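You operate a simulated robot arm through the tools that you are given. There is no shell and no other tool. Be economical: measure what you need, move in short steps, check, and stop when the job is done.

You run a simulated two-armed robot. Do the job below in one go: nothing can be reset, and whatever is moved stays where it is left.

TASK
Pick up the sample block from the side bench top with one hand, pass it to the other hand and put it on the small pallet.

It is judged by the outcome, as a careful person would: the job done as asked, and still so three seconds after it is handed in. It fails if anything else is knocked over, pushed out of place, dropped, spilled or broken.

THE ROBOT
Two 7-joint arms with two-finger parallel grippers on one trunk, on a base that drives. Base frame: it is fixed to the floor where the robot stands at the start and does not move with it; the origin is under the middle of the robot, x ahead of it, y to its left, z up. Units: mm, rad, N and s.
The left shoulder is at the start at [50, 165, 1180], the right one opposite. With the tool pointing down near the work surface each hand reaches from about 220 to 700 mm from the robot's upright axis, wherever it stands, measured 20 degrees to its own side. Places, roughly: small pallet [900, -2500, 900]. Payload 3.91 kg a hand.
The TCP of each hand is the grasp point between the finger pads, 30 mm short of the fingertips. In the tool frame z runs along the fingers and y along their closing line. The gripper opens to 110 mm. The fingers are 20 mm wide and 10 mm thick; the gripper's body (48 by 112 mm) begins 55 mm behind the TCP.
Orientation is that of the tool frame in the base frame, as a unit quaternion [x, y, z, w]. With the fingers straight down and closing along the base's y, the tool's x points along the base's -x, its y along +y and its z along -z.

THE INTERFACE
- The arms move only by the tool play_rows. It takes "left_deltas", "right_deltas" or both (then of equal length, played together; a hand with none holds still); each is a list of rows, each a list of 7 numbers: the turn, a rotation vector about the tool's x, y, z in rad, then the shift along the tool's x, y, z in mm, then the opening in per cent of the stroke, from 0 (shut) to 100 (fully open). In form: [[wx, wy, wz, tx, ty, tz, gripper], ...]. A call has 1 to 10 rows; each row shifts and turns the commanded pose from where the row before left it, along the tool's axes as they then stand. A row lasts 0.2 s, in which the tool goes at most 50 mm and 0.15 rad; a call with a longer step from one row to the next is refused whole, and so is a gripper value outside its range. A pose out of reach is approached as far as the arm can. The call stops where the force on the tool passes 40 N (or 10 N more than at its start, if that is more) or the arm is blocked; 0.2 s more then pass. The fingers move at their own pace (about 45 mm/s each) and stop on an object; they squeeze with about 33 N. The grip force told is the motor's: it shows also when the fingers shut on nothing. Time passes only in rows, and 0.2 s behind the last, so rows that do not move let the fingers close. It gives the time, the measured TCP pose, the force on the tool (base axes), the opening and the grip force at its end, in the units of the frame above (readings bear some noise), with the torque about the TCP (base axes, N m) and any sound that the robot's microphone picked up.
- Cameras (640 x 400 px; columns grow to the right, rows downward): "scene" is now at [104.9, -33.9, 1360.6]; the picture's right is [-0.28, -0.96, 0.00], its down [-0.52, 0.15, -0.84] and it looks along [0.81, -0.23, -0.54] (base axes); focal length 292 px, centre (320, 200). "left" rides on the left gripper at [72, -17, -103] in its tool frame; the picture's right is [0.23, 0.97, 0.00], its down [-0.76, 0.18, -0.62] and it looks along [-0.61, 0.14, 0.78] (tool axes); focal length 222 px, centre (320, 200). "right" rides on the right gripper at [72, 17, -103] in its tool frame; the picture's right is [-0.23, 0.97, 0.00], its down [-0.76, -0.18, -0.62] and it looks along [-0.61, -0.14, 0.78] (tool axes); focal length 222 px, centre (320, 200). There is no depth. A picture from a camera that has moved, and an enlarged one, comes with that camera's place and axes in the base frame and with its lens. The place of the scene camera against the robot may be out by one fixed shift of up to 18 mm in any direction.
- grab_frame(camera): a new picture of that camera. It takes no simulated time.
- slide_trunk(by): slides the trunk up (or, below 0, down) by that many mm; the arms and the scene camera ride with it, the base frame stays. It gives what a move gives, with no picture.
- steer(legs): drives the robot by 1 to 6 legs, each [ahead, left, turn to the left] in mm, mm and rad, along the robot's own axes; the way and the turn of a leg run together, so that a leg with both is an arc; at most 1500 mm and 3.142 rad a leg. The arms and the cameras ride along, it lands a little off, and it stops where it bumps. It gives what a move gives.
- turn_head(pan, tilt): turns the head with the scene camera to pan (to the left, within 1.396 rad either way) and tilt (down, from -0.506 to 1.204), counted from straight ahead of the robot. It gives what a move gives.
- enlarge(camera, box): a new picture of the part [left, top, right, bottom] of that camera's present view, enlarged. It takes no simulated time.
- job_done(): hands the job in; it is judged then, once.

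Work in short steps. Places have to be worked out from the pictures, the camera data and where the tool is seen: move nearer, look again, correct. Check each grasp and each placing, and mend what went wrong. You have 120 turns and 88 pictures in all, those below and enlarged ones among them. Open the grippers and draw the arms clear of the work before you hand the job in, unless the task says otherwise; then end with one line.

The tools are called after "Emit:" as a command line: name --argument value ..., lists and objects as JSON in quotes. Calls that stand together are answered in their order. play_rows: Moves the arms, as the interface text tells. Its arguments: {"type":"object","properties":{"left_deltas":{"type":"array","items":{"type":"array","items":{"type":"number"}}},"right_deltas":{"type":"array","items":{"type":"array","items":{"type":"number"}}}},"required":[]} The other tools are called the same way: slide_trunk (by) slides the trunk up or down; steer (legs) drives the base; turn_head (pan, tilt) turns the head that bears the scene camera; grab_frame (camera) takes a picture; enlarge (camera, box) takes an enlarged picture of a part of a camera's view; job_done () hands the job in.

At the start:

```text
t: 0.0
left_tcp_pos: [456.7, 46.7, 1160.3]
left_tcp_rot: [0.001, 1.0, 0.001, 0.0]
left_ft_force: [0.3, 0.4, -0.2]
left_torque: [-0.04, 0.01, -0.01]
left_opening: 110.1
left_finger_force: 0.0
right_tcp_pos: [390.8, -277.4, 1150.0]
right_tcp_rot: [0.0, 1.0, 0.0, 0.0]
right_ft_force: [-0.1, 0.1, 1.0]
right_torque: [0.0, -0.02, -0.02]
right_opening: 109.8
right_finger_force: 0.0
trunk travel left (down, up): [-400.0, 103.0]
robot x, y, heading: [-0.2, -3.8, 0.0]
head pan, tilt: [-0.279, 0.565]
```

scene: 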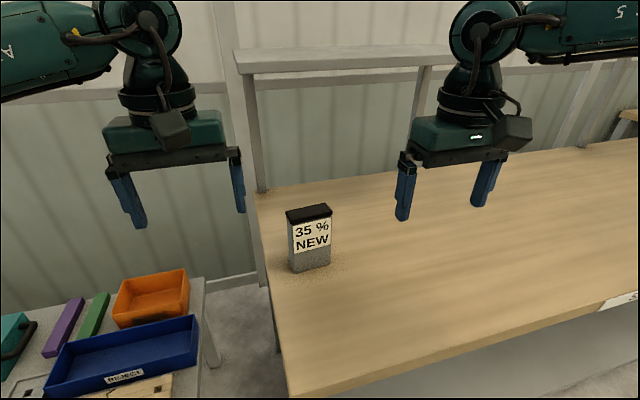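
right: 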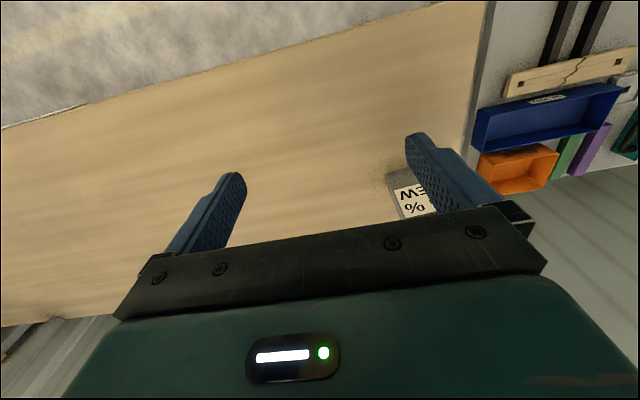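
left: 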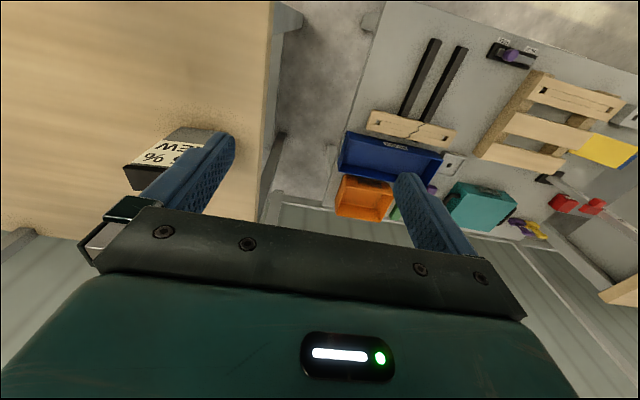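

I see a grey block labelled "35 % NEW" on the wooden bench ahead, and a lower bench to the left with trays. I'll look around with the head and enlarge the block view before deciding.

Emit:
enlarge --camera "scene" --box '[240, 170, 400, 290]'

Emit:
turn_head --pan 0.7 --tilt 0.6

Emit:
grab_frame --camera "scene"

Emit:
turn_head --pan -1.2 --tilt 0.4

Emit:
grab_frame --camera "scene"

```text
3.33 times, centred on (320, 230) of scene
camera zoom: at [104.9, -33.9, 1360.6], right [-0.28, -0.96, 0.0], down [-0.52, 0.15, -0.84], along [0.81, -0.23, -0.54], focal length 974 px, centre (320, 100)
```

zoom: 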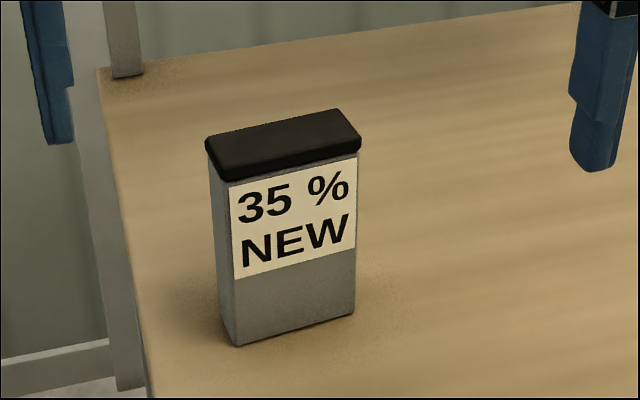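

```text
t: 1.2
left_tcp_pos: [457.1, 48.3, 1160.5]
left_tcp_rot: [-0.001, 1.0, 0.0, 0.0]
left_ft_force: [-0.5, -0.1, -0.4]
left_torque: [-0.02, -0.01, -0.03]
left_opening: 110.2
left_finger_force: 0.1
right_tcp_pos: [392.0, -277.5, 1150.3]
right_tcp_rot: [-0.001, 1.0, 0.001, 0.0]
right_ft_force: [-0.3, -0.3, 0.5]
right_torque: [-0.01, 0.02, -0.01]
right_opening: 110.0
right_finger_force: 0.0
trunk travel left (down, up): [-400.0, 103.0]
robot x, y, heading: [-5.9, -2.6, -0.001]
head pan, tilt: [0.7, 0.6]
```

```text
83 pictures are left
camera scene: at [86.7, 47.7, 1357.5], right [0.64, -0.77, 0.0], down [-0.43, -0.36, -0.83], along [0.63, 0.53, -0.56], focal length 292 px, centre (320, 200)
```

scene: 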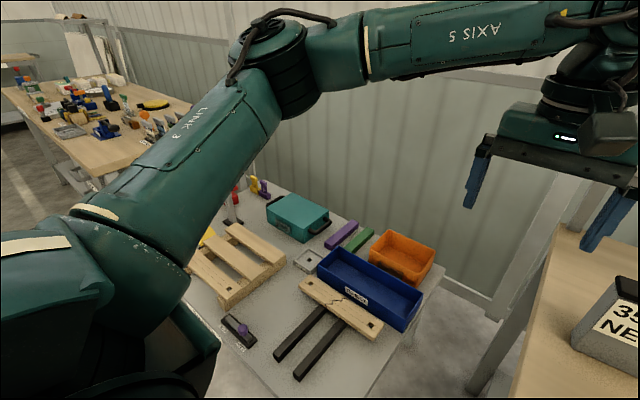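

```text
t: 3.1
left_tcp_pos: [457.1, 47.2, 1159.5]
left_tcp_rot: [0.0, 1.0, 0.0, 0.0]
left_ft_force: [0.4, 0.6, -0.2]
left_torque: [0.03, 0.04, -0.02]
left_opening: 109.9
left_finger_force: 0.0
right_tcp_pos: [391.7, -277.9, 1150.1]
right_tcp_rot: [0.0, 1.0, 0.001, 0.0]
right_ft_force: [0.4, -0.2, 0.2]
right_torque: [0.02, 0.03, 0.01]
right_opening: 110.0
right_finger_force: 0.0
trunk travel left (down, up): [-400.0, 103.0]
robot x, y, heading: [-1.2, 0.6, 0.002]
head pan, tilt: [-1.201, 0.4]
```

```text
82 pictures are left
camera scene: at [52.6, -95.5, 1375.7], right [-0.93, -0.36, 0.0], down [-0.14, 0.36, -0.92], along [0.33, -0.86, -0.39], focal length 292 px, centre (320, 200)
```

scene: 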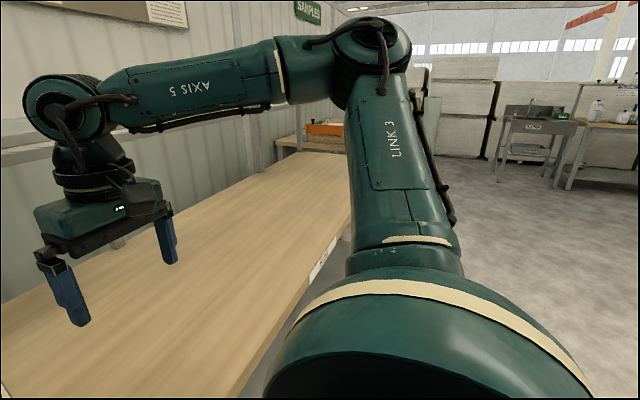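

The wooden bench carries a label on its front edge and there is a "SAMPLES" sign further right. I'll look at both.

Emit:
turn_head --pan -0.75 --tilt 0.75

Emit:
grab_frame --camera "scene"

Emit:
turn_head --pan -1.2 --tilt 0.2

Emit:
enlarge --camera "scene" --box '[230, 0, 430, 250]'

```text
t: 4.0
left_tcp_pos: [456.5, 47.6, 1159.2]
left_tcp_rot: [0.001, 1.0, 0.0, 0.001]
left_ft_force: [-0.4, 0.1, -0.1]
left_torque: [0.0, 0.03, -0.02]
left_opening: 110.0
left_finger_force: 0.1
right_tcp_pos: [391.9, -278.0, 1150.0]
right_tcp_rot: [0.001, 1.0, 0.0, 0.0]
right_ft_force: [0.0, 0.3, 0.9]
right_torque: [0.0, 0.05, -0.03]
right_opening: 110.2
right_finger_force: 0.0
trunk travel left (down, up): [-400.0, 103.0]
robot x, y, heading: [-1.0, 0.0, 0.0]
head pan, tilt: [-0.75, 0.75]
```

```text
81 pictures are left
camera scene: at [79.6, -65.8, 1344.7], right [-0.68, -0.73, 0.0], down [-0.5, 0.47, -0.73], along [0.53, -0.5, -0.68], focal length 292 px, centre (320, 200)
```

scene: 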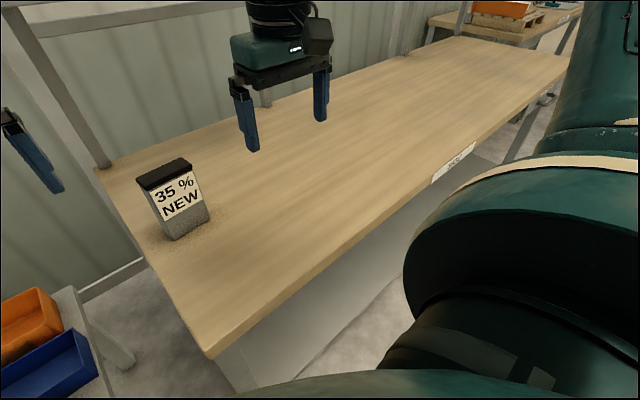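

```text
t: 5.0
left_tcp_pos: [456.5, 47.4, 1159.8]
left_tcp_rot: [0.0, 1.0, 0.0, 0.0]
left_ft_force: [-0.7, 1.0, -0.1]
left_torque: [-0.03, -0.02, 0.01]
left_opening: 109.9
left_finger_force: 0.0
right_tcp_pos: [391.3, -277.4, 1151.3]
right_tcp_rot: [0.0, 1.0, 0.0, 0.0]
right_ft_force: [-0.8, 0.1, 0.0]
right_torque: [0.0, 0.0, 0.01]
right_opening: 110.1
right_finger_force: 0.0
trunk travel left (down, up): [-400.0, 103.0]
robot x, y, heading: [0.2, -1.9, 0.001]
head pan, tilt: [-1.201, 0.201]
```

```text
1.60 times, centred on (330, 125) of scene
camera zoom: at [52.8, -96.1, 1394.2], right [-0.93, -0.36, 0.0], down [-0.07, 0.19, -0.98], along [0.35, -0.91, -0.2], focal length 468 px, centre (304, 320)
```

zoom: 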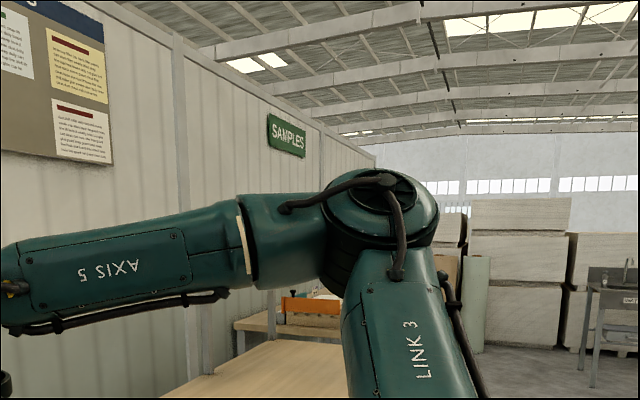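

The block is at about (598,-148), ~48 deep (x), 90 wide (y), 143 tall, upright. I'll zoom on the far pallet area to plan the grasp and the placing orientation.

Emit:
turn_head --pan -0.85 --tilt 0.4

Emit:
grab_frame --camera "scene"

```text
t: 5.8
left_tcp_pos: [456.5, 47.2, 1159.3]
left_tcp_rot: [0.0, 1.0, 0.0, 0.0]
left_ft_force: [0.1, 0.2, 0.2]
left_torque: [-0.02, -0.02, 0.01]
left_opening: 110.0
left_finger_force: 0.1
right_tcp_pos: [391.2, -277.3, 1149.9]
right_tcp_rot: [0.0, 1.0, 0.0, 0.0]
right_ft_force: [-0.5, 0.3, 0.4]
right_torque: [0.01, 0.0, -0.01]
right_opening: 110.0
right_finger_force: 0.1
trunk travel left (down, up): [-400.0, 103.0]
robot x, y, heading: [0.3, 0.6, -0.001]
head pan, tilt: [-0.85, 0.4]
```

```text
79 pictures are left
camera scene: at [80.1, -78.8, 1375.8], right [-0.75, -0.66, 0.0], down [-0.26, 0.29, -0.92], along [0.61, -0.69, -0.39], focal length 292 px, centre (320, 200)
```

scene: 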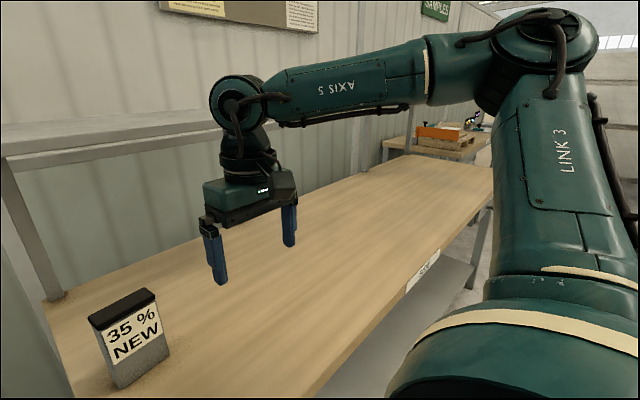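

Emit:
enlarge --camera "scene" --box '[390, 90, 510, 165]'

Emit:
enlarge --camera "scene" --box '[390, 230, 470, 300]'

```text
5.33 times, centred on (450, 128) of scene
camera zoom: at [80.1, -78.8, 1375.8], right [-0.75, -0.66, 0.0], down [-0.26, 0.29, -0.92], along [0.61, -0.69, -0.39], focal length 1559 px, centre (-373, 587)
```

zoom: 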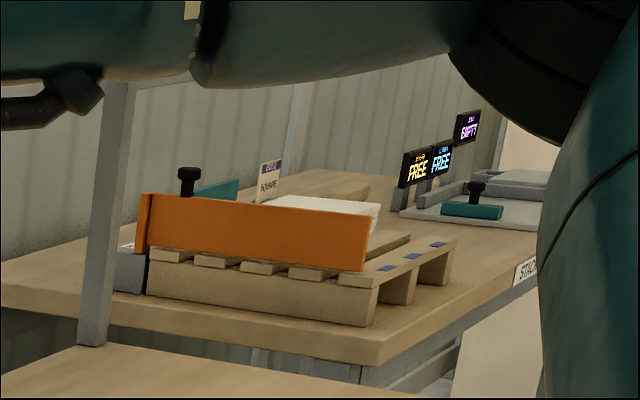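

```text
5.71 times, centred on (430, 265) of scene
camera zoom: at [80.1, -78.8, 1375.8], right [-0.75, -0.66, 0.0], down [-0.26, 0.29, -0.92], along [0.61, -0.69, -0.39], focal length 1670 px, centre (-309, -171)
```

zoom: 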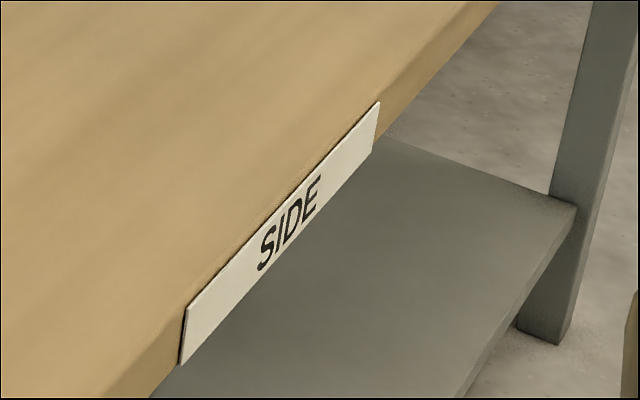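

The bench is labelled SIDE and holds only this block; the pallet has an orange wall and other items, so a top-down placing by the right hand is best. So the left hand will take the block low on its left edge with a tilted approach, closing along x; I first twist the left tool +90°.

Emit:
play_rows --left_deltas '[[0, 0, 0.15, 0, 0, 0, 100], [0, 0, 0.15, 0, 0, 0, 100], [0, 0, 0.15, 0, 0, 0, 100], [0, 0, 0.15, 0, 0, 0, 100], [0, 0, 0.15, 0, 0, 0, 100], [0, 0, 0.15, 0, 0, 0, 100], [0, 0, 0.15, 0, 0, 0, 100], [0, 0, 0.15, 0, 0, 0, 100], [0, 0, 0.15, 0, 0, 0, 100], [0, 0, 0.15, 0, 0, 0, 100]]'

Emit:
turn_head --pan -0.1 --tilt 0.5

```text
t: 8.0
left_tcp_pos: [456.5, 48.0, 1159.7]
left_tcp_rot: [0.523, 0.853, 0.001, 0.0]
left_ft_force: [0.0, 0.0, -0.7]
left_torque: [0.0, 0.0, 0.0]
left_opening: 110.1
left_finger_force: 0.1
left hand out of reach, approached as far as the arm can: row 8, 9, 10
right_tcp_pos: [391.3, -278.7, 1150.7]
right_tcp_rot: [0.0, 1.0, 0.0, 0.0]
right_ft_force: [0.6, -0.2, -0.2]
right_torque: [0.0, 0.01, -0.03]
right_opening: 109.8
right_finger_force: 0.1
trunk travel left (down, up): [-400.0, 103.0]
robot x, y, heading: [-1.7, -0.8, -0.0]
head pan, tilt: [-0.85, 0.4]
```

```text
t: 9.1
left_tcp_pos: [457.1, 46.9, 1159.5]
left_tcp_rot: [0.522, 0.853, 0.0, 0.0]
left_ft_force: [-0.1, 0.0, -0.5]
left_torque: [-0.03, -0.01, -0.01]
left_opening: 109.9
left_finger_force: 0.0
right_tcp_pos: [392.9, -278.7, 1149.9]
right_tcp_rot: [0.0, 1.0, 0.0, 0.0]
right_ft_force: [0.1, 0.2, 0.4]
right_torque: [-0.03, 0.0, 0.01]
right_opening: 110.0
right_finger_force: 0.1
trunk travel left (down, up): [-400.0, 103.0]
robot x, y, heading: [-0.7, 0.5, 0.003]
head pan, tilt: [-0.099, 0.499]
```

Positive twist stops at 63°. I'll try the other sense (camera on the upper side), turning back.

Emit:
play_rows --left_deltas '[[0, 0, -0.15, 0, 0, 0, 100], [0, 0, -0.15, 0, 0, 0, 100], [0, 0, -0.15, 0, 0, 0, 100], [0, 0, -0.15, 0, 0, 0, 100], [0, 0, -0.15, 0, 0, 0, 100], [0, 0, -0.15, 0, 0, 0, 100], [0, 0, -0.15, 0, 0, 0, 100], [0, 0, -0.15, 0, 0, 0, 100], [0, 0, -0.15, 0, 0, 0, 100], [0, 0, -0.15, 0, 0, 0, 100]]'

Emit:
play_rows --left_deltas '[[0, 0, -0.15, 0, 0, 0, 100], [0, 0, -0.15, 0, 0, 0, 100], [0, 0, -0.15, 0, 0, 0, 100], [0, 0, -0.15, 0, 0, 0, 100], [0, 0, -0.15, 0, 0, 0, 100], [0, 0, -0.15, 0, 0, 0, 100], [0, 0, -0.15, 0, 0, 0, 100], [0, 0, -0.15, 0, 0, 0, 100]]'

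```text
t: 11.3
left_tcp_pos: [456.3, 47.8, 1158.6]
left_tcp_rot: [-0.201, 0.98, 0.0, 0.0]
left_ft_force: [-1.0, 0.1, -0.7]
left_torque: [0.01, 0.01, -0.02]
left_opening: 110.1
left_finger_force: 0.1
right_tcp_pos: [391.8, -278.3, 1150.5]
right_tcp_rot: [0.0, 1.0, 0.0, 0.0]
right_ft_force: [0.1, -0.4, 0.3]
right_torque: [-0.05, -0.02, -0.01]
right_opening: 110.0
right_finger_force: 0.1
trunk travel left (down, up): [-400.0, 103.0]
robot x, y, heading: [2.0, -0.2, -0.001]
head pan, tilt: [-0.099, 0.499]
```

```text
t: 13.1
left_tcp_pos: [455.4, 47.2, 1158.1]
left_tcp_rot: [0.719, -0.696, 0.0, 0.001]
left_ft_force: [0.4, -0.6, -0.5]
left_torque: [0.01, 0.02, 0.01]
left_opening: 110.2
left_finger_force: 0.1
right_tcp_pos: [391.5, -278.4, 1150.3]
right_tcp_rot: [0.0, 1.0, 0.001, 0.0]
right_ft_force: [-0.6, 0.7, -0.1]
right_torque: [-0.01, 0.0, -0.05]
right_opening: 109.9
right_finger_force: 0.0
trunk travel left (down, up): [-400.0, 103.0]
robot x, y, heading: [-1.2, 0.5, 0.001]
head pan, tilt: [-0.099, 0.499]
```

The −90° twist is reachable. Now the tilt of about 55° so the fingers point right and down, with the small 3° twist to match the block.

Emit:
play_rows --left_deltas '[[0, 0, -0.05, 0, 0, 0, 100], [0, 0.137, 0, 0, 0, 0, 100], [0, 0.137, 0, 0, 0, 0, 100], [0, 0.137, 0, 0, 0, 0, 100], [0, 0.137, 0, 0, 0, 0, 100], [0, 0.137, 0, 0, 0, 0, 100], [0, 0.137, 0, 0, 0, 0, 100], [0, 0.137, 0, 0, 0, 0, 100]]'

Emit:
grab_frame --camera "scene"

Emit:
grab_frame --camera "left"

```text
t: 14.9
left_tcp_pos: [456.1, 47.7, 1159.4]
left_tcp_rot: [0.651, -0.602, 0.34, 0.314]
left_ft_force: [0.4, 0.5, 0.3]
left_torque: [-0.03, 0.01, -0.01]
left_opening: 109.9
left_finger_force: 0.1
right_tcp_pos: [391.8, -277.3, 1151.0]
right_tcp_rot: [0.0, 1.0, 0.0, 0.0]
right_ft_force: [-0.3, -0.3, -0.1]
right_torque: [0.02, 0.01, 0.0]
right_opening: 109.8
right_finger_force: 0.0
trunk travel left (down, up): [-400.0, 103.0]
robot x, y, heading: [3.4, -1.3, 0.005]
head pan, tilt: [-0.099, 0.499]
```

```text
76 pictures are left
camera scene: at [109.6, -17.9, 1366.6], right [-0.1, -1.0, 0.0], down [-0.48, 0.05, -0.88], along [0.87, -0.09, -0.48], focal length 292 px, centre (320, 200)
```

scene: 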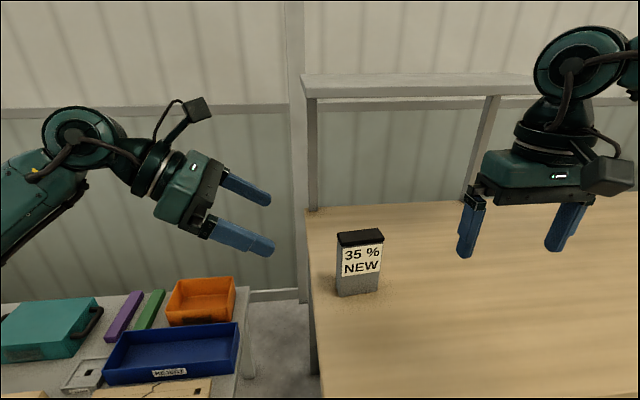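

```text
75 pictures are left
camera left: at [470.1, 93.4, 1278.5], right [-0.96, -0.21, 0.19], down [-0.25, 0.93, -0.27], along [-0.12, -0.3, -0.95], focal length 222 px, centre (320, 200)
```

left: 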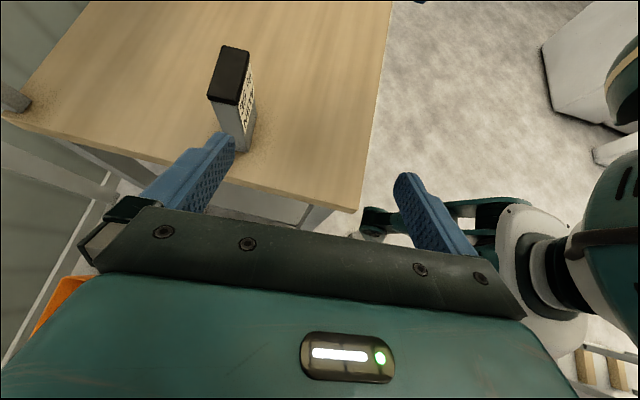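

The left hand is tilted well; from both cameras the block centre is ≈(599,-143), rotated ≈7°. I'll rotate 2.5° about vertical and move to a pre-grasp ≈120 mm back along the fingers.

Emit:
play_rows --left_deltas '[[0.037, 0, -0.026, 0, 0, 0, 100], [0, 0, 0, -16, -19.8, 28.1, 100], [0, 0, 0, -16, -19.8, 28.1, 100], [0, 0, 0, -16, -19.8, 28.1, 100], [0, 0, 0, -16, -19.8, 28.1, 100], [0, 0, 0, -16, -19.8, 28.1, 100], [0, 0, 0, -16, -19.8, 28.1, 100]]'

Emit:
grab_frame --camera "left"

Emit:
grab_frame --camera "scene"

```text
t: 16.5
left_tcp_pos: [586.3, -19.5, 981.3]
left_tcp_rot: [0.665, -0.587, 0.346, 0.305]
left_ft_force: [0.2, 0.4, -1.0]
left_torque: [-0.03, -0.01, 0.0]
left_opening: 109.9
left_finger_force: 0.1
right_tcp_pos: [391.7, -278.9, 1149.5]
right_tcp_rot: [0.0, 1.0, 0.0, 0.0]
right_ft_force: [-0.1, -0.7, 0.2]
right_torque: [0.0, 0.0, -0.02]
right_opening: 109.9
right_finger_force: 0.1
trunk travel left (down, up): [-400.0, 103.0]
robot x, y, heading: [-2.0, -4.1, 0.001]
head pan, tilt: [-0.099, 0.499]
```

```text
74 pictures are left
camera left: at [597.6, 25.5, 1100.7], right [-0.95, -0.25, 0.19], down [-0.29, 0.92, -0.27], along [-0.1, -0.31, -0.95], focal length 222 px, centre (320, 200)
```

left: 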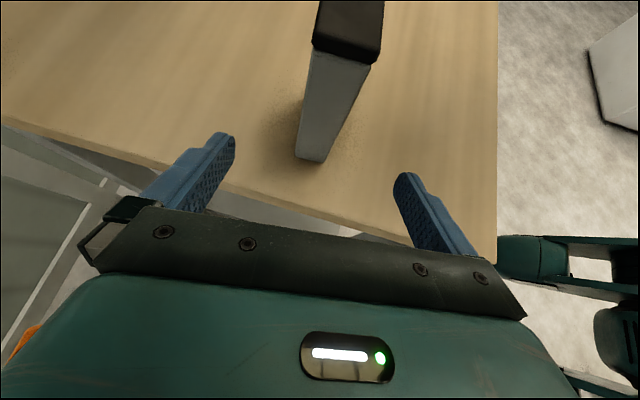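

```text
73 pictures are left
camera scene: at [109.9, -18.5, 1366.5], right [-0.1, -1.0, 0.0], down [-0.48, 0.05, -0.88], along [0.87, -0.09, -0.48], focal length 292 px, centre (320, 200)
```

scene: 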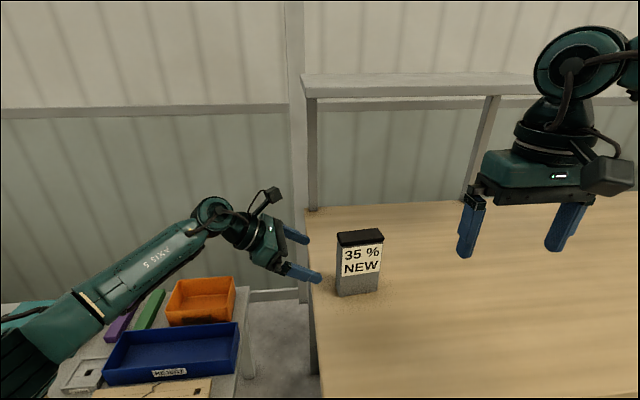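

Refined: the block's left end centre is ≈(598,-97). Before descending I check the left arm's clearance over the trays.

Emit:
turn_head --pan 0.6 --tilt 0.7

Emit:
grab_frame --camera "scene"

```text
t: 17.6
left_tcp_pos: [585.5, -19.4, 982.0]
left_tcp_rot: [0.665, -0.587, 0.346, 0.306]
left_ft_force: [-0.5, 0.2, 0.5]
left_torque: [-0.04, 0.0, -0.05]
left_opening: 110.0
left_finger_force: 0.0
right_tcp_pos: [392.8, -278.3, 1149.6]
right_tcp_rot: [0.0, 1.0, 0.0, 0.0]
right_ft_force: [0.4, 0.3, 0.0]
right_torque: [0.02, 0.01, -0.03]
right_opening: 110.1
right_finger_force: 0.0
trunk travel left (down, up): [-400.0, 103.0]
robot x, y, heading: [-0.8, -1.0, -0.001]
head pan, tilt: [0.6, 0.7]
```

```text
72 pictures are left
camera scene: at [89.1, 38.7, 1348.9], right [0.56, -0.83, 0.0], down [-0.53, -0.36, -0.77], along [0.63, 0.43, -0.64], focal length 292 px, centre (320, 200)
```

scene: 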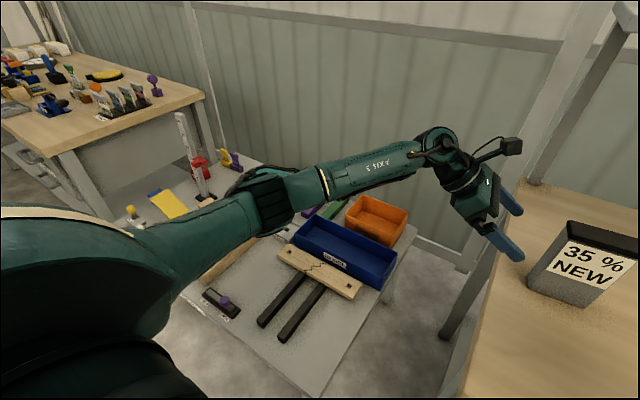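

The left elbow hangs near the items on the left bench. Raising the trunk 100 mm will lift the elbow while the hand is lowered back down.

Emit:
slide_trunk --by 100

```text
t: 18.9
left_tcp_pos: [585.5, -19.1, 1082.7]
left_tcp_rot: [0.665, -0.586, 0.347, 0.306]
left_ft_force: [0.5, -0.1, -0.3]
left_torque: [-0.02, 0.01, -0.04]
left_opening: 110.0
left_finger_force: 0.2
right_tcp_pos: [391.0, -278.5, 1250.2]
right_tcp_rot: [0.0, 1.0, -0.001, -0.001]
right_ft_force: [0.5, 0.2, 0.4]
right_torque: [0.0, -0.02, 0.01]
right_opening: 109.8
right_finger_force: 0.1
trunk travel left (down, up): [-500.0, 3.0]
robot x, y, heading: [2.0, -2.2, -0.002]
head pan, tilt: [0.6, 0.7]
```

Lower the hand back to the same pre-grasp and check the elbow again.

Emit:
play_rows --left_deltas '[[0, 0, 0, -27.3, -0.7, 19.2, 100], [0, 0, 0, -27.3, -0.7, 19.2, 100], [0, 0, 0, -27.3, -0.7, 19.2, 100]]'

Emit:
grab_frame --camera "scene"

```text
t: 19.7
left_tcp_pos: [586.7, -19.4, 980.8]
left_tcp_rot: [0.665, -0.587, 0.347, 0.305]
left_ft_force: [-0.3, -1.1, 0.3]
left_torque: [-0.02, -0.01, -0.01]
left_opening: 110.5
left_finger_force: 0.0
right_tcp_pos: [393.1, -278.4, 1251.5]
right_tcp_rot: [0.0, 1.0, 0.0, 0.0]
right_ft_force: [0.4, -0.8, 0.5]
right_torque: [0.01, -0.01, 0.01]
right_opening: 109.8
right_finger_force: 0.1
trunk travel left (down, up): [-500.0, 3.0]
robot x, y, heading: [1.9, -3.4, 0.003]
head pan, tilt: [0.6, 0.7]
```

```text
71 pictures are left
camera scene: at [89.4, 38.7, 1448.9], right [0.56, -0.83, 0.0], down [-0.53, -0.36, -0.76], along [0.63, 0.43, -0.64], focal length 292 px, centre (320, 200)
```

scene: 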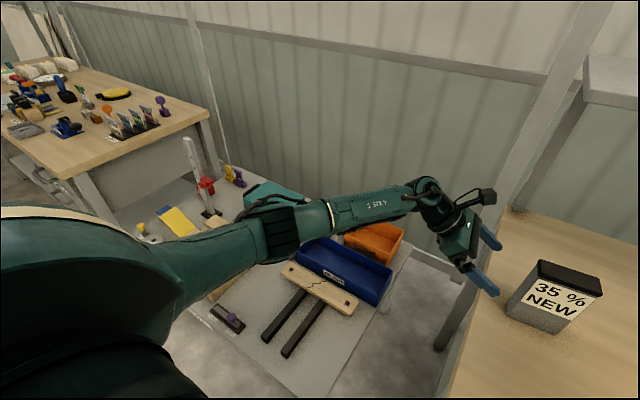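

Elbow is well clear now. Advance 85 mm along the fingers, then look.

Emit:
play_rows --left_deltas '[[0, 0, 0, 1, -0.4, 28, 100], [0, 0, 0, 1, -0.4, 28, 100], [0, 0, 0, 1, -0.4, 28, 100]]'

Emit:
grab_frame --camera "left"

Emit:
turn_head --pan -0.2 --tilt 0.75

Emit:
grab_frame --camera "scene"

```text
t: 20.5
left_tcp_pos: [596.7, -90.4, 934.2]
left_tcp_rot: [0.665, -0.587, 0.346, 0.305]
left_ft_force: [-0.4, -0.5, 0.1]
left_torque: [-0.03, 0.0, -0.01]
left_opening: 110.1
left_finger_force: 0.1
right_tcp_pos: [391.7, -279.6, 1250.3]
right_tcp_rot: [0.0, 1.0, 0.0, 0.0]
right_ft_force: [-0.1, -0.1, -0.2]
right_torque: [0.0, -0.01, -0.01]
right_opening: 110.3
right_finger_force: 0.0
trunk travel left (down, up): [-500.0, 3.0]
robot x, y, heading: [1.7, -4.9, -0.0]
head pan, tilt: [0.6, 0.7]
```

```text
70 pictures are left
camera left: at [608.6, -45.4, 1054.0], right [-0.95, -0.25, 0.19], down [-0.29, 0.92, -0.26], along [-0.1, -0.31, -0.95], focal length 222 px, centre (320, 200)
```

left: 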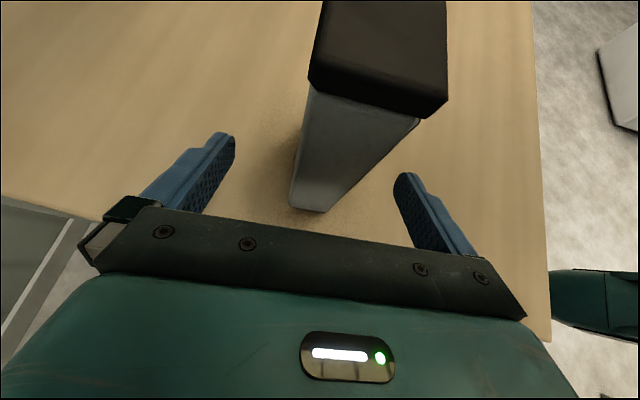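

```text
t: 21.6
left_tcp_pos: [597.6, -89.5, 935.5]
left_tcp_rot: [0.665, -0.586, 0.347, 0.306]
left_ft_force: [-0.5, -0.1, 0.3]
left_torque: [0.02, 0.01, -0.02]
left_opening: 110.0
left_finger_force: 0.1
right_tcp_pos: [391.9, -277.4, 1251.5]
right_tcp_rot: [0.0, 1.0, 0.001, 0.0]
right_ft_force: [-0.1, -0.2, -0.3]
right_torque: [0.01, 0.02, 0.0]
right_opening: 110.1
right_finger_force: 0.1
trunk travel left (down, up): [-500.0, 3.0]
robot x, y, heading: [2.0, 0.1, 0.003]
head pan, tilt: [-0.201, 0.75]
```

```text
69 pictures are left
camera scene: at [100.2, -25.6, 1444.6], right [-0.2, -0.98, 0.0], down [-0.67, 0.14, -0.73], along [0.72, -0.15, -0.68], focal length 292 px, centre (320, 200)
```

scene: 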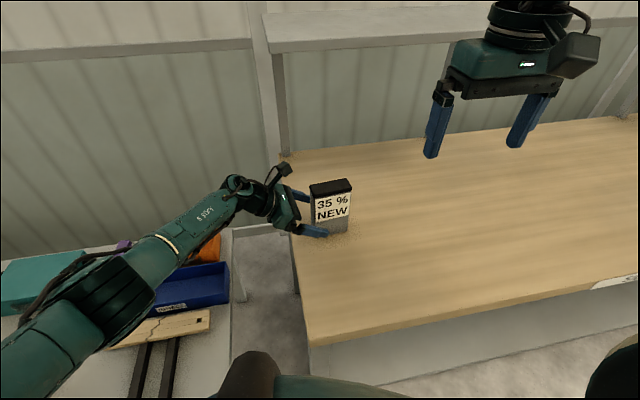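

Fingers straddle the block evenly. Advance the final 32 mm and close.

Emit:
play_rows --left_deltas '[[0, 0, 0, 0, -1, 11, 100], [0, 0, 0, 0, -1, 11, 100], [0, 0, 0, 0, 0, 10, 100], [0, 0, 0, 0, 0, 0, 100]]'

Emit:
grab_frame --camera "left"

Emit:
enlarge --camera "scene" --box '[220, 140, 400, 260]'

```text
t: 22.6
left_tcp_pos: [589.8, -115.2, 917.1]
left_tcp_rot: [0.665, -0.588, 0.345, 0.306]
left_ft_force: [-0.1, -0.1, -0.1]
left_torque: [0.01, -0.02, -0.03]
left_opening: 110.0
left_finger_force: 0.1
left hand out of reach, approached as far as the arm can: row 2, 3
right_tcp_pos: [392.1, -278.4, 1250.5]
right_tcp_rot: [0.0, 1.0, -0.001, 0.0]
right_ft_force: [0.7, 0.1, -0.6]
right_torque: [-0.03, 0.02, 0.0]
right_opening: 109.9
right_finger_force: 0.0
trunk travel left (down, up): [-500.0, 3.0]
robot x, y, heading: [-0.3, -1.2, -0.002]
head pan, tilt: [-0.201, 0.75]
```

```text
68 pictures are left
camera left: at [602.1, -69.8, 1036.9], right [-0.95, -0.25, 0.19], down [-0.29, 0.92, -0.27], along [-0.1, -0.31, -0.95], focal length 222 px, centre (320, 200)
```

left: 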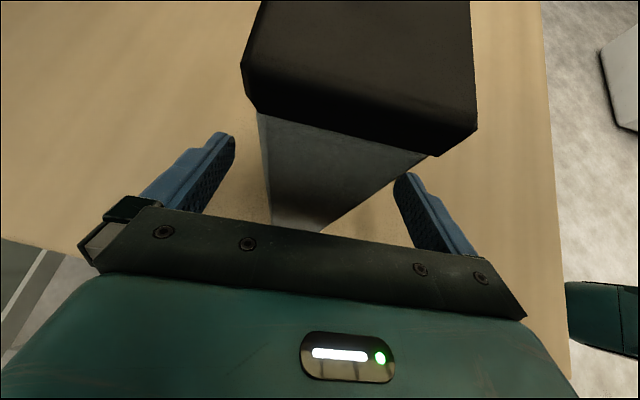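

```text
3.33 times, centred on (310, 200) of scene
camera zoom: at [100.2, -25.7, 1444.6], right [-0.2, -0.98, 0.0], down [-0.67, 0.14, -0.73], along [0.72, -0.15, -0.68], focal length 974 px, centre (353, 200)
```

zoom: 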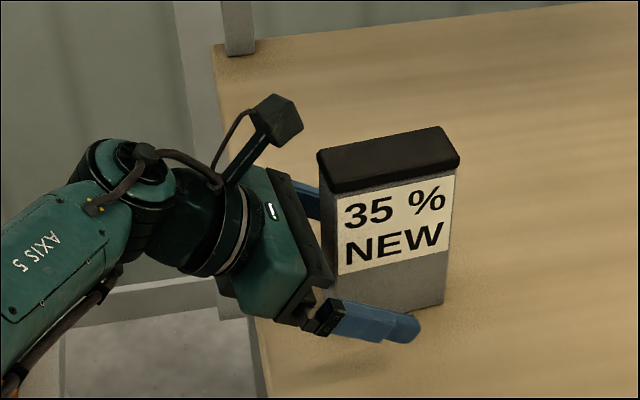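

The arm is at its reach limit, ≈9 mm short in x. I'll drive the base 12 mm ahead to centre the fingers.

Emit:
steer --legs '[[12, 0, 0]]'

Emit:
grab_frame --camera "left"

```text
t: 23.4
left_tcp_pos: [601.2, -114.9, 917.6]
left_tcp_rot: [0.665, -0.587, 0.346, 0.306]
left_ft_force: [-0.3, 0.0, 0.4]
left_torque: [0.0, 0.03, 0.02]
left_opening: 110.1
left_finger_force: 0.1
right_tcp_pos: [403.7, -278.7, 1250.5]
right_tcp_rot: [0.001, 1.0, 0.0, 0.001]
right_ft_force: [-0.4, 0.1, 1.1]
right_torque: [-0.01, 0.05, -0.03]
right_opening: 109.9
right_finger_force: 0.1
trunk travel left (down, up): [-500.0, 3.0]
robot x, y, heading: [13.9, -1.5, 0.003]
head pan, tilt: [-0.201, 0.75]
```

```text
66 pictures are left
camera left: at [614.1, -69.7, 1036.6], right [-0.95, -0.25, 0.19], down [-0.29, 0.92, -0.27], along [-0.1, -0.31, -0.95], focal length 222 px, centre (320, 200)
```

left: 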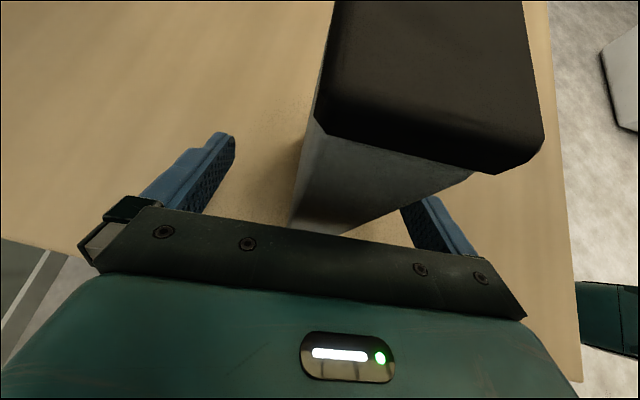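

The fingers are centred on the block at the TCP. Close the left gripper.

Emit:
play_rows --left_deltas '[[0, 0, 0, 0, 0, 0, 0], [0, 0, 0, 0, 0, 0, 0], [0, 0, 0, 0, 0, 0, 0], [0, 0, 0, 0, 0, 0, 0], [0, 0, 0, 0, 0, 0, 0], [0, 0, 0, 0, 0, 0, 0], [0, 0, 0, 0, 0, 0, 0]]'

```text
t: 25.0
left_tcp_pos: [602.1, -114.9, 917.8]
left_tcp_rot: [0.664, -0.587, 0.346, 0.306]
left_ft_force: [-1.1, -0.8, 0.3]
left_torque: [-0.02, 0.04, -0.02]
left_opening: 37.4
left_finger_force: 33.3
right_tcp_pos: [403.0, -277.7, 1250.5]
right_tcp_rot: [0.0, 1.0, 0.0, 0.0]
right_ft_force: [0.4, 0.3, -0.2]
right_torque: [-0.01, 0.02, 0.02]
right_opening: 109.8
right_finger_force: 0.0
trunk travel left (down, up): [-500.0, 3.0]
robot x, y, heading: [10.6, -0.1, -0.001]
head pan, tilt: [-0.201, 0.75]
```

Gripped at 37 mm. Test lift of 30 mm, and read the force.

Emit:
play_rows --left_deltas '[[0, 0, 0, 4, 0, -2.8, 0], [0, 0, 0, 8.2, 0, -5.7, 0], [0, 0, 0, 8.2, 0, -5.7, 0], [0, 0, 0, 4.2, 0, -3, 0], [0, 0, 0, 0, 0, 0, 0]]'

Emit:
enlarge --camera "scene" --box '[220, 130, 400, 250]'

```text
t: 26.2
left_tcp_pos: [602.7, -115.4, 946.9]
left_tcp_rot: [0.665, -0.588, 0.345, 0.306]
left_ft_force: [-0.2, 0.1, -3.2]
left_torque: [0.1, 0.02, 0.0]
left_opening: 37.4
left_finger_force: 33.0
right_tcp_pos: [404.4, -278.5, 1250.8]
right_tcp_rot: [0.0, 1.0, 0.0, 0.001]
right_ft_force: [0.3, 0.4, 0.9]
right_torque: [0.02, -0.01, 0.0]
right_opening: 110.0
right_finger_force: 0.1
trunk travel left (down, up): [-500.0, 3.0]
robot x, y, heading: [10.9, -2.5, 0.0]
head pan, tilt: [-0.201, 0.75]
```

```text
3.33 times, centred on (310, 190) of scene
camera zoom: at [112.5, -25.8, 1444.6], right [-0.2, -0.98, 0.0], down [-0.67, 0.14, -0.73], along [0.72, -0.15, -0.68], focal length 974 px, centre (353, 233)
```

zoom: 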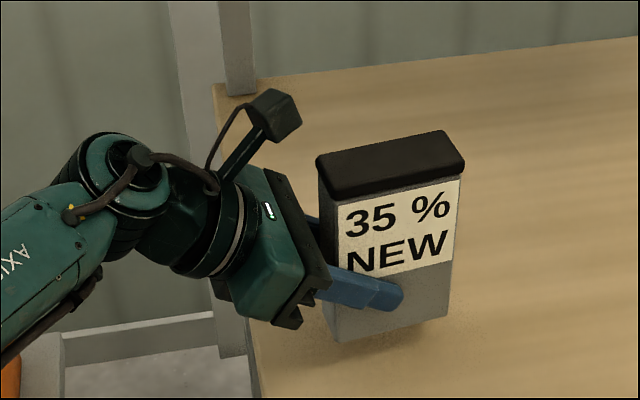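

Solid: ~3 N, no tilt. Now I carry the block up and back to a free handover place, while the right hand starts its +90° twist.

Emit:
play_rows --left_deltas '[[0, 0, 0, 14.1, 19.4, -22.8, 0], [0, 0, 0, 14.1, 19.4, -22.8, 0], [0, 0, 0, 14.1, 19.4, -22.8, 0], [0, 0, 0, 14.1, 19.4, -22.8, 0], [0, 0, 0, 14.1, 19.4, -22.8, 0]]' --right_deltas '[[0, 0, 0.15, 0, 0, 0, 100], [0, 0, 0.15, 0, 0, 0, 100], [0, 0, 0.15, 0, 0, 0, 100], [0, 0, 0.15, 0, 0, 0, 100], [0, 0, 0.15, 0, 0, 0, 100]]'

Emit:
play_rows --right_deltas '[[0, 0, 0.15, 0, 0, 0, 100], [0, 0, 0.15, 0, 0, 0, 100], [0, 0, 0.15, 0, 0, 0, 100], [0, 0, 0.15, 0, 0, 0, 100], [0, 0, 0.12, 0, 0, 0, 100], [0, 0.13, 0, 0, 0, 0, 100], [0, 0.13, 0, 0, 0, 0, 100], [0, 0.13, 0, 0, 0, 0, 100], [0, 0.13, 0, 0, 0, 0, 100]]'

Emit:
grab_frame --camera "scene"

Emit:
grab_frame --camera "right"

```text
t: 27.4
left_tcp_pos: [498.2, -76.3, 1072.9]
left_tcp_rot: [0.665, -0.587, 0.346, 0.305]
left_ft_force: [1.0, 0.5, -3.7]
left_torque: [0.07, -0.01, 0.01]
left_opening: 37.1
left_finger_force: 33.1
right_tcp_pos: [403.8, -278.4, 1251.1]
right_tcp_rot: [0.367, 0.93, 0.0, 0.0]
right_ft_force: [-0.8, 0.2, 0.4]
right_torque: [0.02, -0.02, 0.0]
right_opening: 110.1
right_finger_force: 0.0
trunk travel left (down, up): [-500.0, 3.0]
robot x, y, heading: [11.4, -3.4, -0.001]
head pan, tilt: [-0.201, 0.75]
```

```text
t: 29.4
left_tcp_pos: [499.1, -76.9, 1070.8]
left_tcp_rot: [0.665, -0.588, 0.345, 0.305]
left_ft_force: [0.4, 0.1, -3.1]
left_torque: [0.06, 0.01, 0.01]
left_opening: 37.2
left_finger_force: 33.2
right_tcp_pos: [404.1, -278.3, 1251.4]
right_tcp_rot: [0.646, 0.718, 0.173, -0.193]
right_ft_force: [0.0, -0.6, -0.5]
right_torque: [0.0, 0.01, 0.0]
right_opening: 109.9
right_finger_force: 0.1
trunk travel left (down, up): [-500.0, 3.0]
robot x, y, heading: [12.9, -4.2, -0.004]
head pan, tilt: [-0.201, 0.75]
```

```text
64 pictures are left
camera scene: at [112.5, -26.3, 1444.6], right [-0.2, -0.98, 0.0], down [-0.67, 0.14, -0.73], along [0.72, -0.15, -0.68], focal length 292 px, centre (320, 200)
```

scene: 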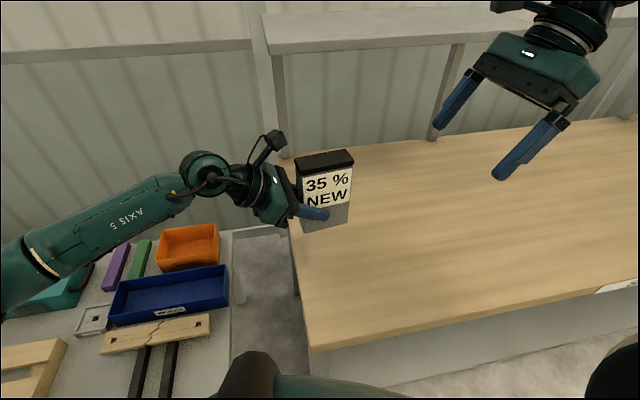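

```text
63 pictures are left
camera right: at [419.9, -265.8, 1376.2], right [0.99, -0.1, -0.11], down [-0.08, -0.98, 0.16], along [-0.13, -0.15, -0.98], focal length 222 px, centre (320, 200)
```

right: 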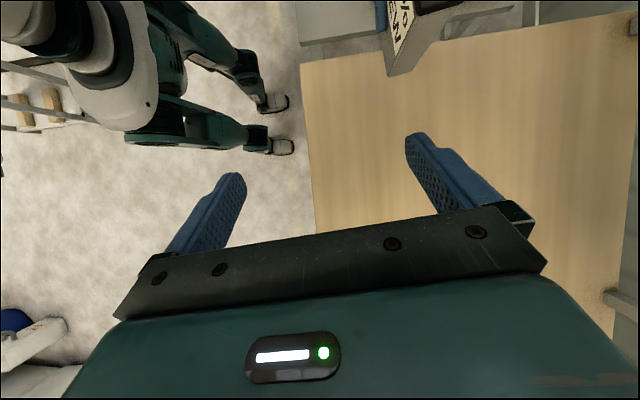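

Block is held level with label facing me. I move the right hand to a pre-grasp 120 mm back along its fingers from the block's upper right part.

Emit:
play_rows --right_deltas '[[0, 0, 0, 11.2, 23.3, 13.1, 100], [0, 0, 0, 11.2, 23.3, 13.1, 100], [0, 0, 0, 11.2, 23.3, 13.1, 100], [0, 0, 0, 11.2, 23.3, 13.1, 100], [0, 0, 0, 11.2, 23.3, 13.1, 100], [0, 0, 0, 0, 0, 0, 100]]'

Emit:
grab_frame --camera "right"

Emit:
grab_frame --camera "scene"

```text
t: 30.8
left_tcp_pos: [498.9, -76.7, 1072.1]
left_tcp_rot: [0.665, -0.587, 0.346, 0.305]
left_ft_force: [-1.1, 0.7, -3.0]
left_torque: [0.09, 0.01, 0.01]
left_opening: 37.2
left_finger_force: 33.2
right_tcp_pos: [511.0, -187.9, 1222.0]
right_tcp_rot: [0.648, 0.717, 0.174, -0.19]
right_ft_force: [0.1, -0.5, 0.9]
right_torque: [0.02, -0.02, 0.02]
right_opening: 110.1
right_finger_force: 0.0
trunk travel left (down, up): [-500.0, 3.0]
robot x, y, heading: [11.1, 3.9, -0.0]
head pan, tilt: [-0.201, 0.75]
```

```text
62 pictures are left
camera right: at [526.7, -173.9, 1346.5], right [0.99, -0.1, -0.11], down [-0.08, -0.98, 0.16], along [-0.13, -0.15, -0.98], focal length 222 px, centre (320, 200)
```

right: 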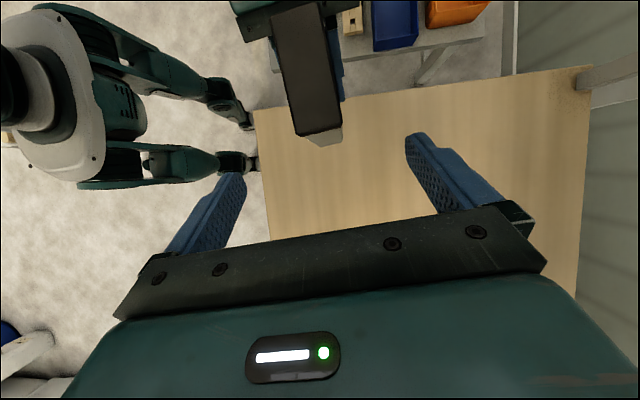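

```text
61 pictures are left
camera scene: at [111.9, -26.2, 1444.6], right [-0.2, -0.98, 0.0], down [-0.67, 0.14, -0.73], along [0.72, -0.15, -0.68], focal length 292 px, centre (320, 200)
```

scene: 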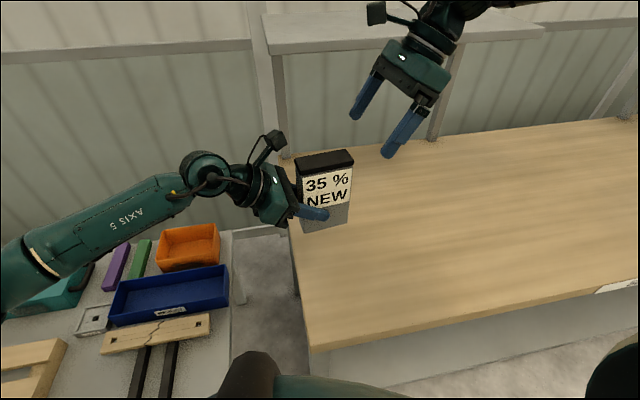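

Block right end seen at ≈(505,-144), as predicted. Advance 80 mm with slight correction and look.

Emit:
play_rows --right_deltas '[[0, 0, 0, 2, -0.5, 27, 100], [0, 0, 0, 2, -0.5, 27, 100], [0, 0, 0, 1.4, -0.4, 26, 100], [0, 0, 0, 0, 0, 0, 100]]'

Emit:
grab_frame --camera "right"

Emit:
enlarge --camera "scene" --box '[220, 70, 460, 240]'

```text
t: 31.8
left_tcp_pos: [499.0, -76.5, 1071.3]
left_tcp_rot: [0.664, -0.588, 0.346, 0.307]
left_ft_force: [-0.5, -0.3, -4.0]
left_torque: [0.09, 0.01, -0.01]
left_opening: 37.3
left_finger_force: 32.8
right_tcp_pos: [506.1, -141.2, 1155.2]
right_tcp_rot: [0.648, 0.717, 0.172, -0.191]
right_ft_force: [-0.1, 0.1, 0.0]
right_torque: [0.02, 0.0, 0.02]
right_opening: 110.0
right_finger_force: 0.1
trunk travel left (down, up): [-500.0, 3.0]
robot x, y, heading: [9.2, 1.4, 0.003]
head pan, tilt: [-0.201, 0.75]
```

```text
60 pictures are left
camera right: at [521.5, -128.3, 1280.2], right [0.99, -0.1, -0.11], down [-0.08, -0.98, 0.16], along [-0.13, -0.15, -0.98], focal length 222 px, centre (320, 200)
```

right: 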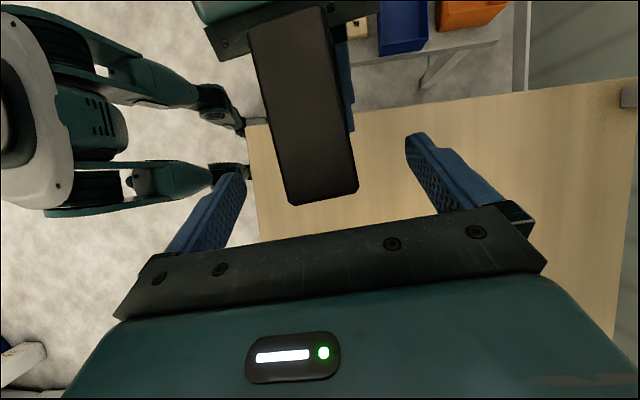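

```text
2.35 times, centred on (340, 155) of scene
camera zoom: at [112.2, -25.9, 1444.6], right [-0.2, -0.98, 0.0], down [-0.67, 0.14, -0.73], along [0.72, -0.15, -0.68], focal length 688 px, centre (273, 306)
```

zoom: 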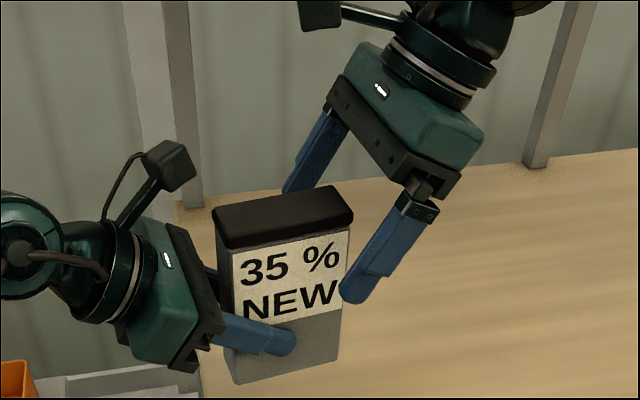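

Alignment is good. Advance the last 41 mm, then close the right gripper on the block while the left holds.

Emit:
play_rows --right_deltas '[[0, 0, 0, 0, 0, 15, 100], [0, 0, 0, 0, 0, 15, 100], [0, 0, 0, 0, 0, 11, 100], [0, 0, 0, 0, 0, 0, 100]]'

Emit:
grab_frame --camera "right"

Emit:
enlarge --camera "scene" --box '[220, 70, 460, 240]'

```text
t: 32.8
left_tcp_pos: [498.8, -76.3, 1071.7]
left_tcp_rot: [0.665, -0.587, 0.346, 0.306]
left_ft_force: [-0.6, -0.3, -2.6]
left_torque: [0.09, 0.0, 0.0]
left_opening: 37.2
left_finger_force: 32.9
right_tcp_pos: [504.9, -121.2, 1118.7]
right_tcp_rot: [0.648, 0.717, 0.173, -0.19]
right_ft_force: [0.7, 0.4, 0.3]
right_torque: [0.01, 0.01, 0.01]
right_opening: 109.7
right_finger_force: 0.0
trunk travel left (down, up): [-500.0, 3.0]
robot x, y, heading: [12.5, -0.7, 0.001]
head pan, tilt: [-0.201, 0.75]
```

```text
58 pictures are left
camera right: at [520.0, -108.4, 1245.0], right [0.99, -0.1, -0.11], down [-0.08, -0.98, 0.16], along [-0.13, -0.15, -0.98], focal length 222 px, centre (320, 200)
```

right: 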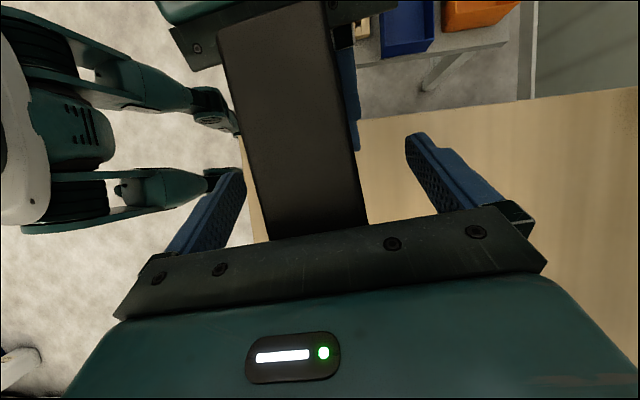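

```text
2.35 times, centred on (340, 155) of scene
camera zoom: at [112.3, -25.8, 1444.6], right [-0.2, -0.98, 0.0], down [-0.67, 0.14, -0.73], along [0.72, -0.15, -0.68], focal length 688 px, centre (273, 306)
```

zoom: 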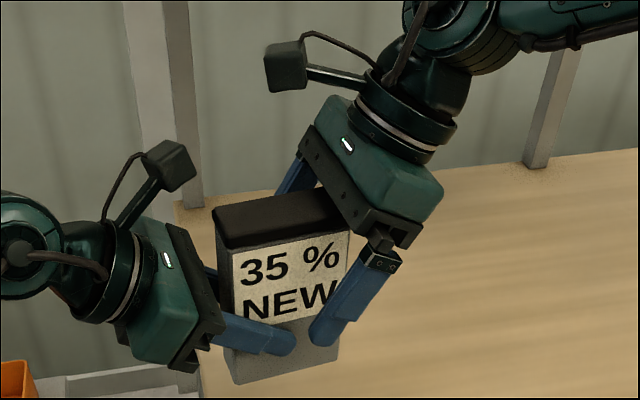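

No contact and tips clear of each other by ~25 mm. Close the right gripper.

Emit:
play_rows --right_deltas '[[0, 0, 0, 0, 0, 0, 0], [0, 0, 0, 0, 0, 0, 0], [0, 0, 0, 0, 0, 0, 0], [0, 0, 0, 0, 0, 0, 0], [0, 0, 0, 0, 0, 0, 0], [0, 0, 0, 0, 0, 0, 0], [0, 0, 0, 0, 0, 0, 0]]'

Emit:
grab_frame --camera "right"

```text
t: 34.4
left_tcp_pos: [499.2, -76.7, 1070.5]
left_tcp_rot: [0.664, -0.588, 0.346, 0.306]
left_ft_force: [-9.0, 1.4, -1.3]
left_torque: [-0.15, -0.61, -0.68]
left_opening: 37.3
left_finger_force: 33.3
right_tcp_pos: [505.1, -122.3, 1118.4]
right_tcp_rot: [0.648, 0.717, 0.173, -0.19]
right_ft_force: [9.0, -1.3, 0.1]
right_torque: [0.01, 0.16, 0.29]
right_opening: 39.1
right_finger_force: 32.8
trunk travel left (down, up): [-500.0, 3.0]
robot x, y, heading: [14.2, -1.3, -0.002]
head pan, tilt: [-0.201, 0.75]
```

```text
56 pictures are left
camera right: at [520.5, -108.9, 1245.0], right [0.99, -0.1, -0.11], down [-0.08, -0.98, 0.16], along [-0.13, -0.15, -0.98], focal length 222 px, centre (320, 200)
```

right: 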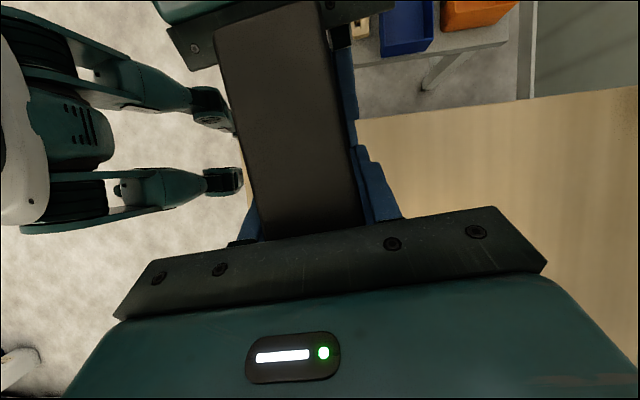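

Both hands hold; a 9 N sideways fight shows the right hand is ~2 mm off. I relieve it by shifting the right hand +x slightly.

Emit:
play_rows --right_deltas '[[0, 0, 0, 0, 1, 0, 0], [0, 0, 0, 0, 1, 0, 0], [0, 0, 0, 0, 0, 0, 0]]'

```text
t: 35.2
left_tcp_pos: [501.1, -76.0, 1071.1]
left_tcp_rot: [0.666, -0.587, 0.346, 0.305]
left_ft_force: [-4.4, 2.5, -3.0]
left_torque: [-0.11, 0.06, -0.75]
left_opening: 37.3
left_finger_force: 33.0
right_tcp_pos: [506.0, -120.9, 1118.6]
right_tcp_rot: [0.648, 0.717, 0.172, -0.19]
right_ft_force: [5.0, -2.0, -0.6]
right_torque: [0.07, -0.24, 0.56]
right_opening: 39.1
right_finger_force: 32.8
trunk travel left (down, up): [-500.0, 3.0]
robot x, y, heading: [10.6, 3.4, -0.006]
head pan, tilt: [-0.201, 0.75]
```

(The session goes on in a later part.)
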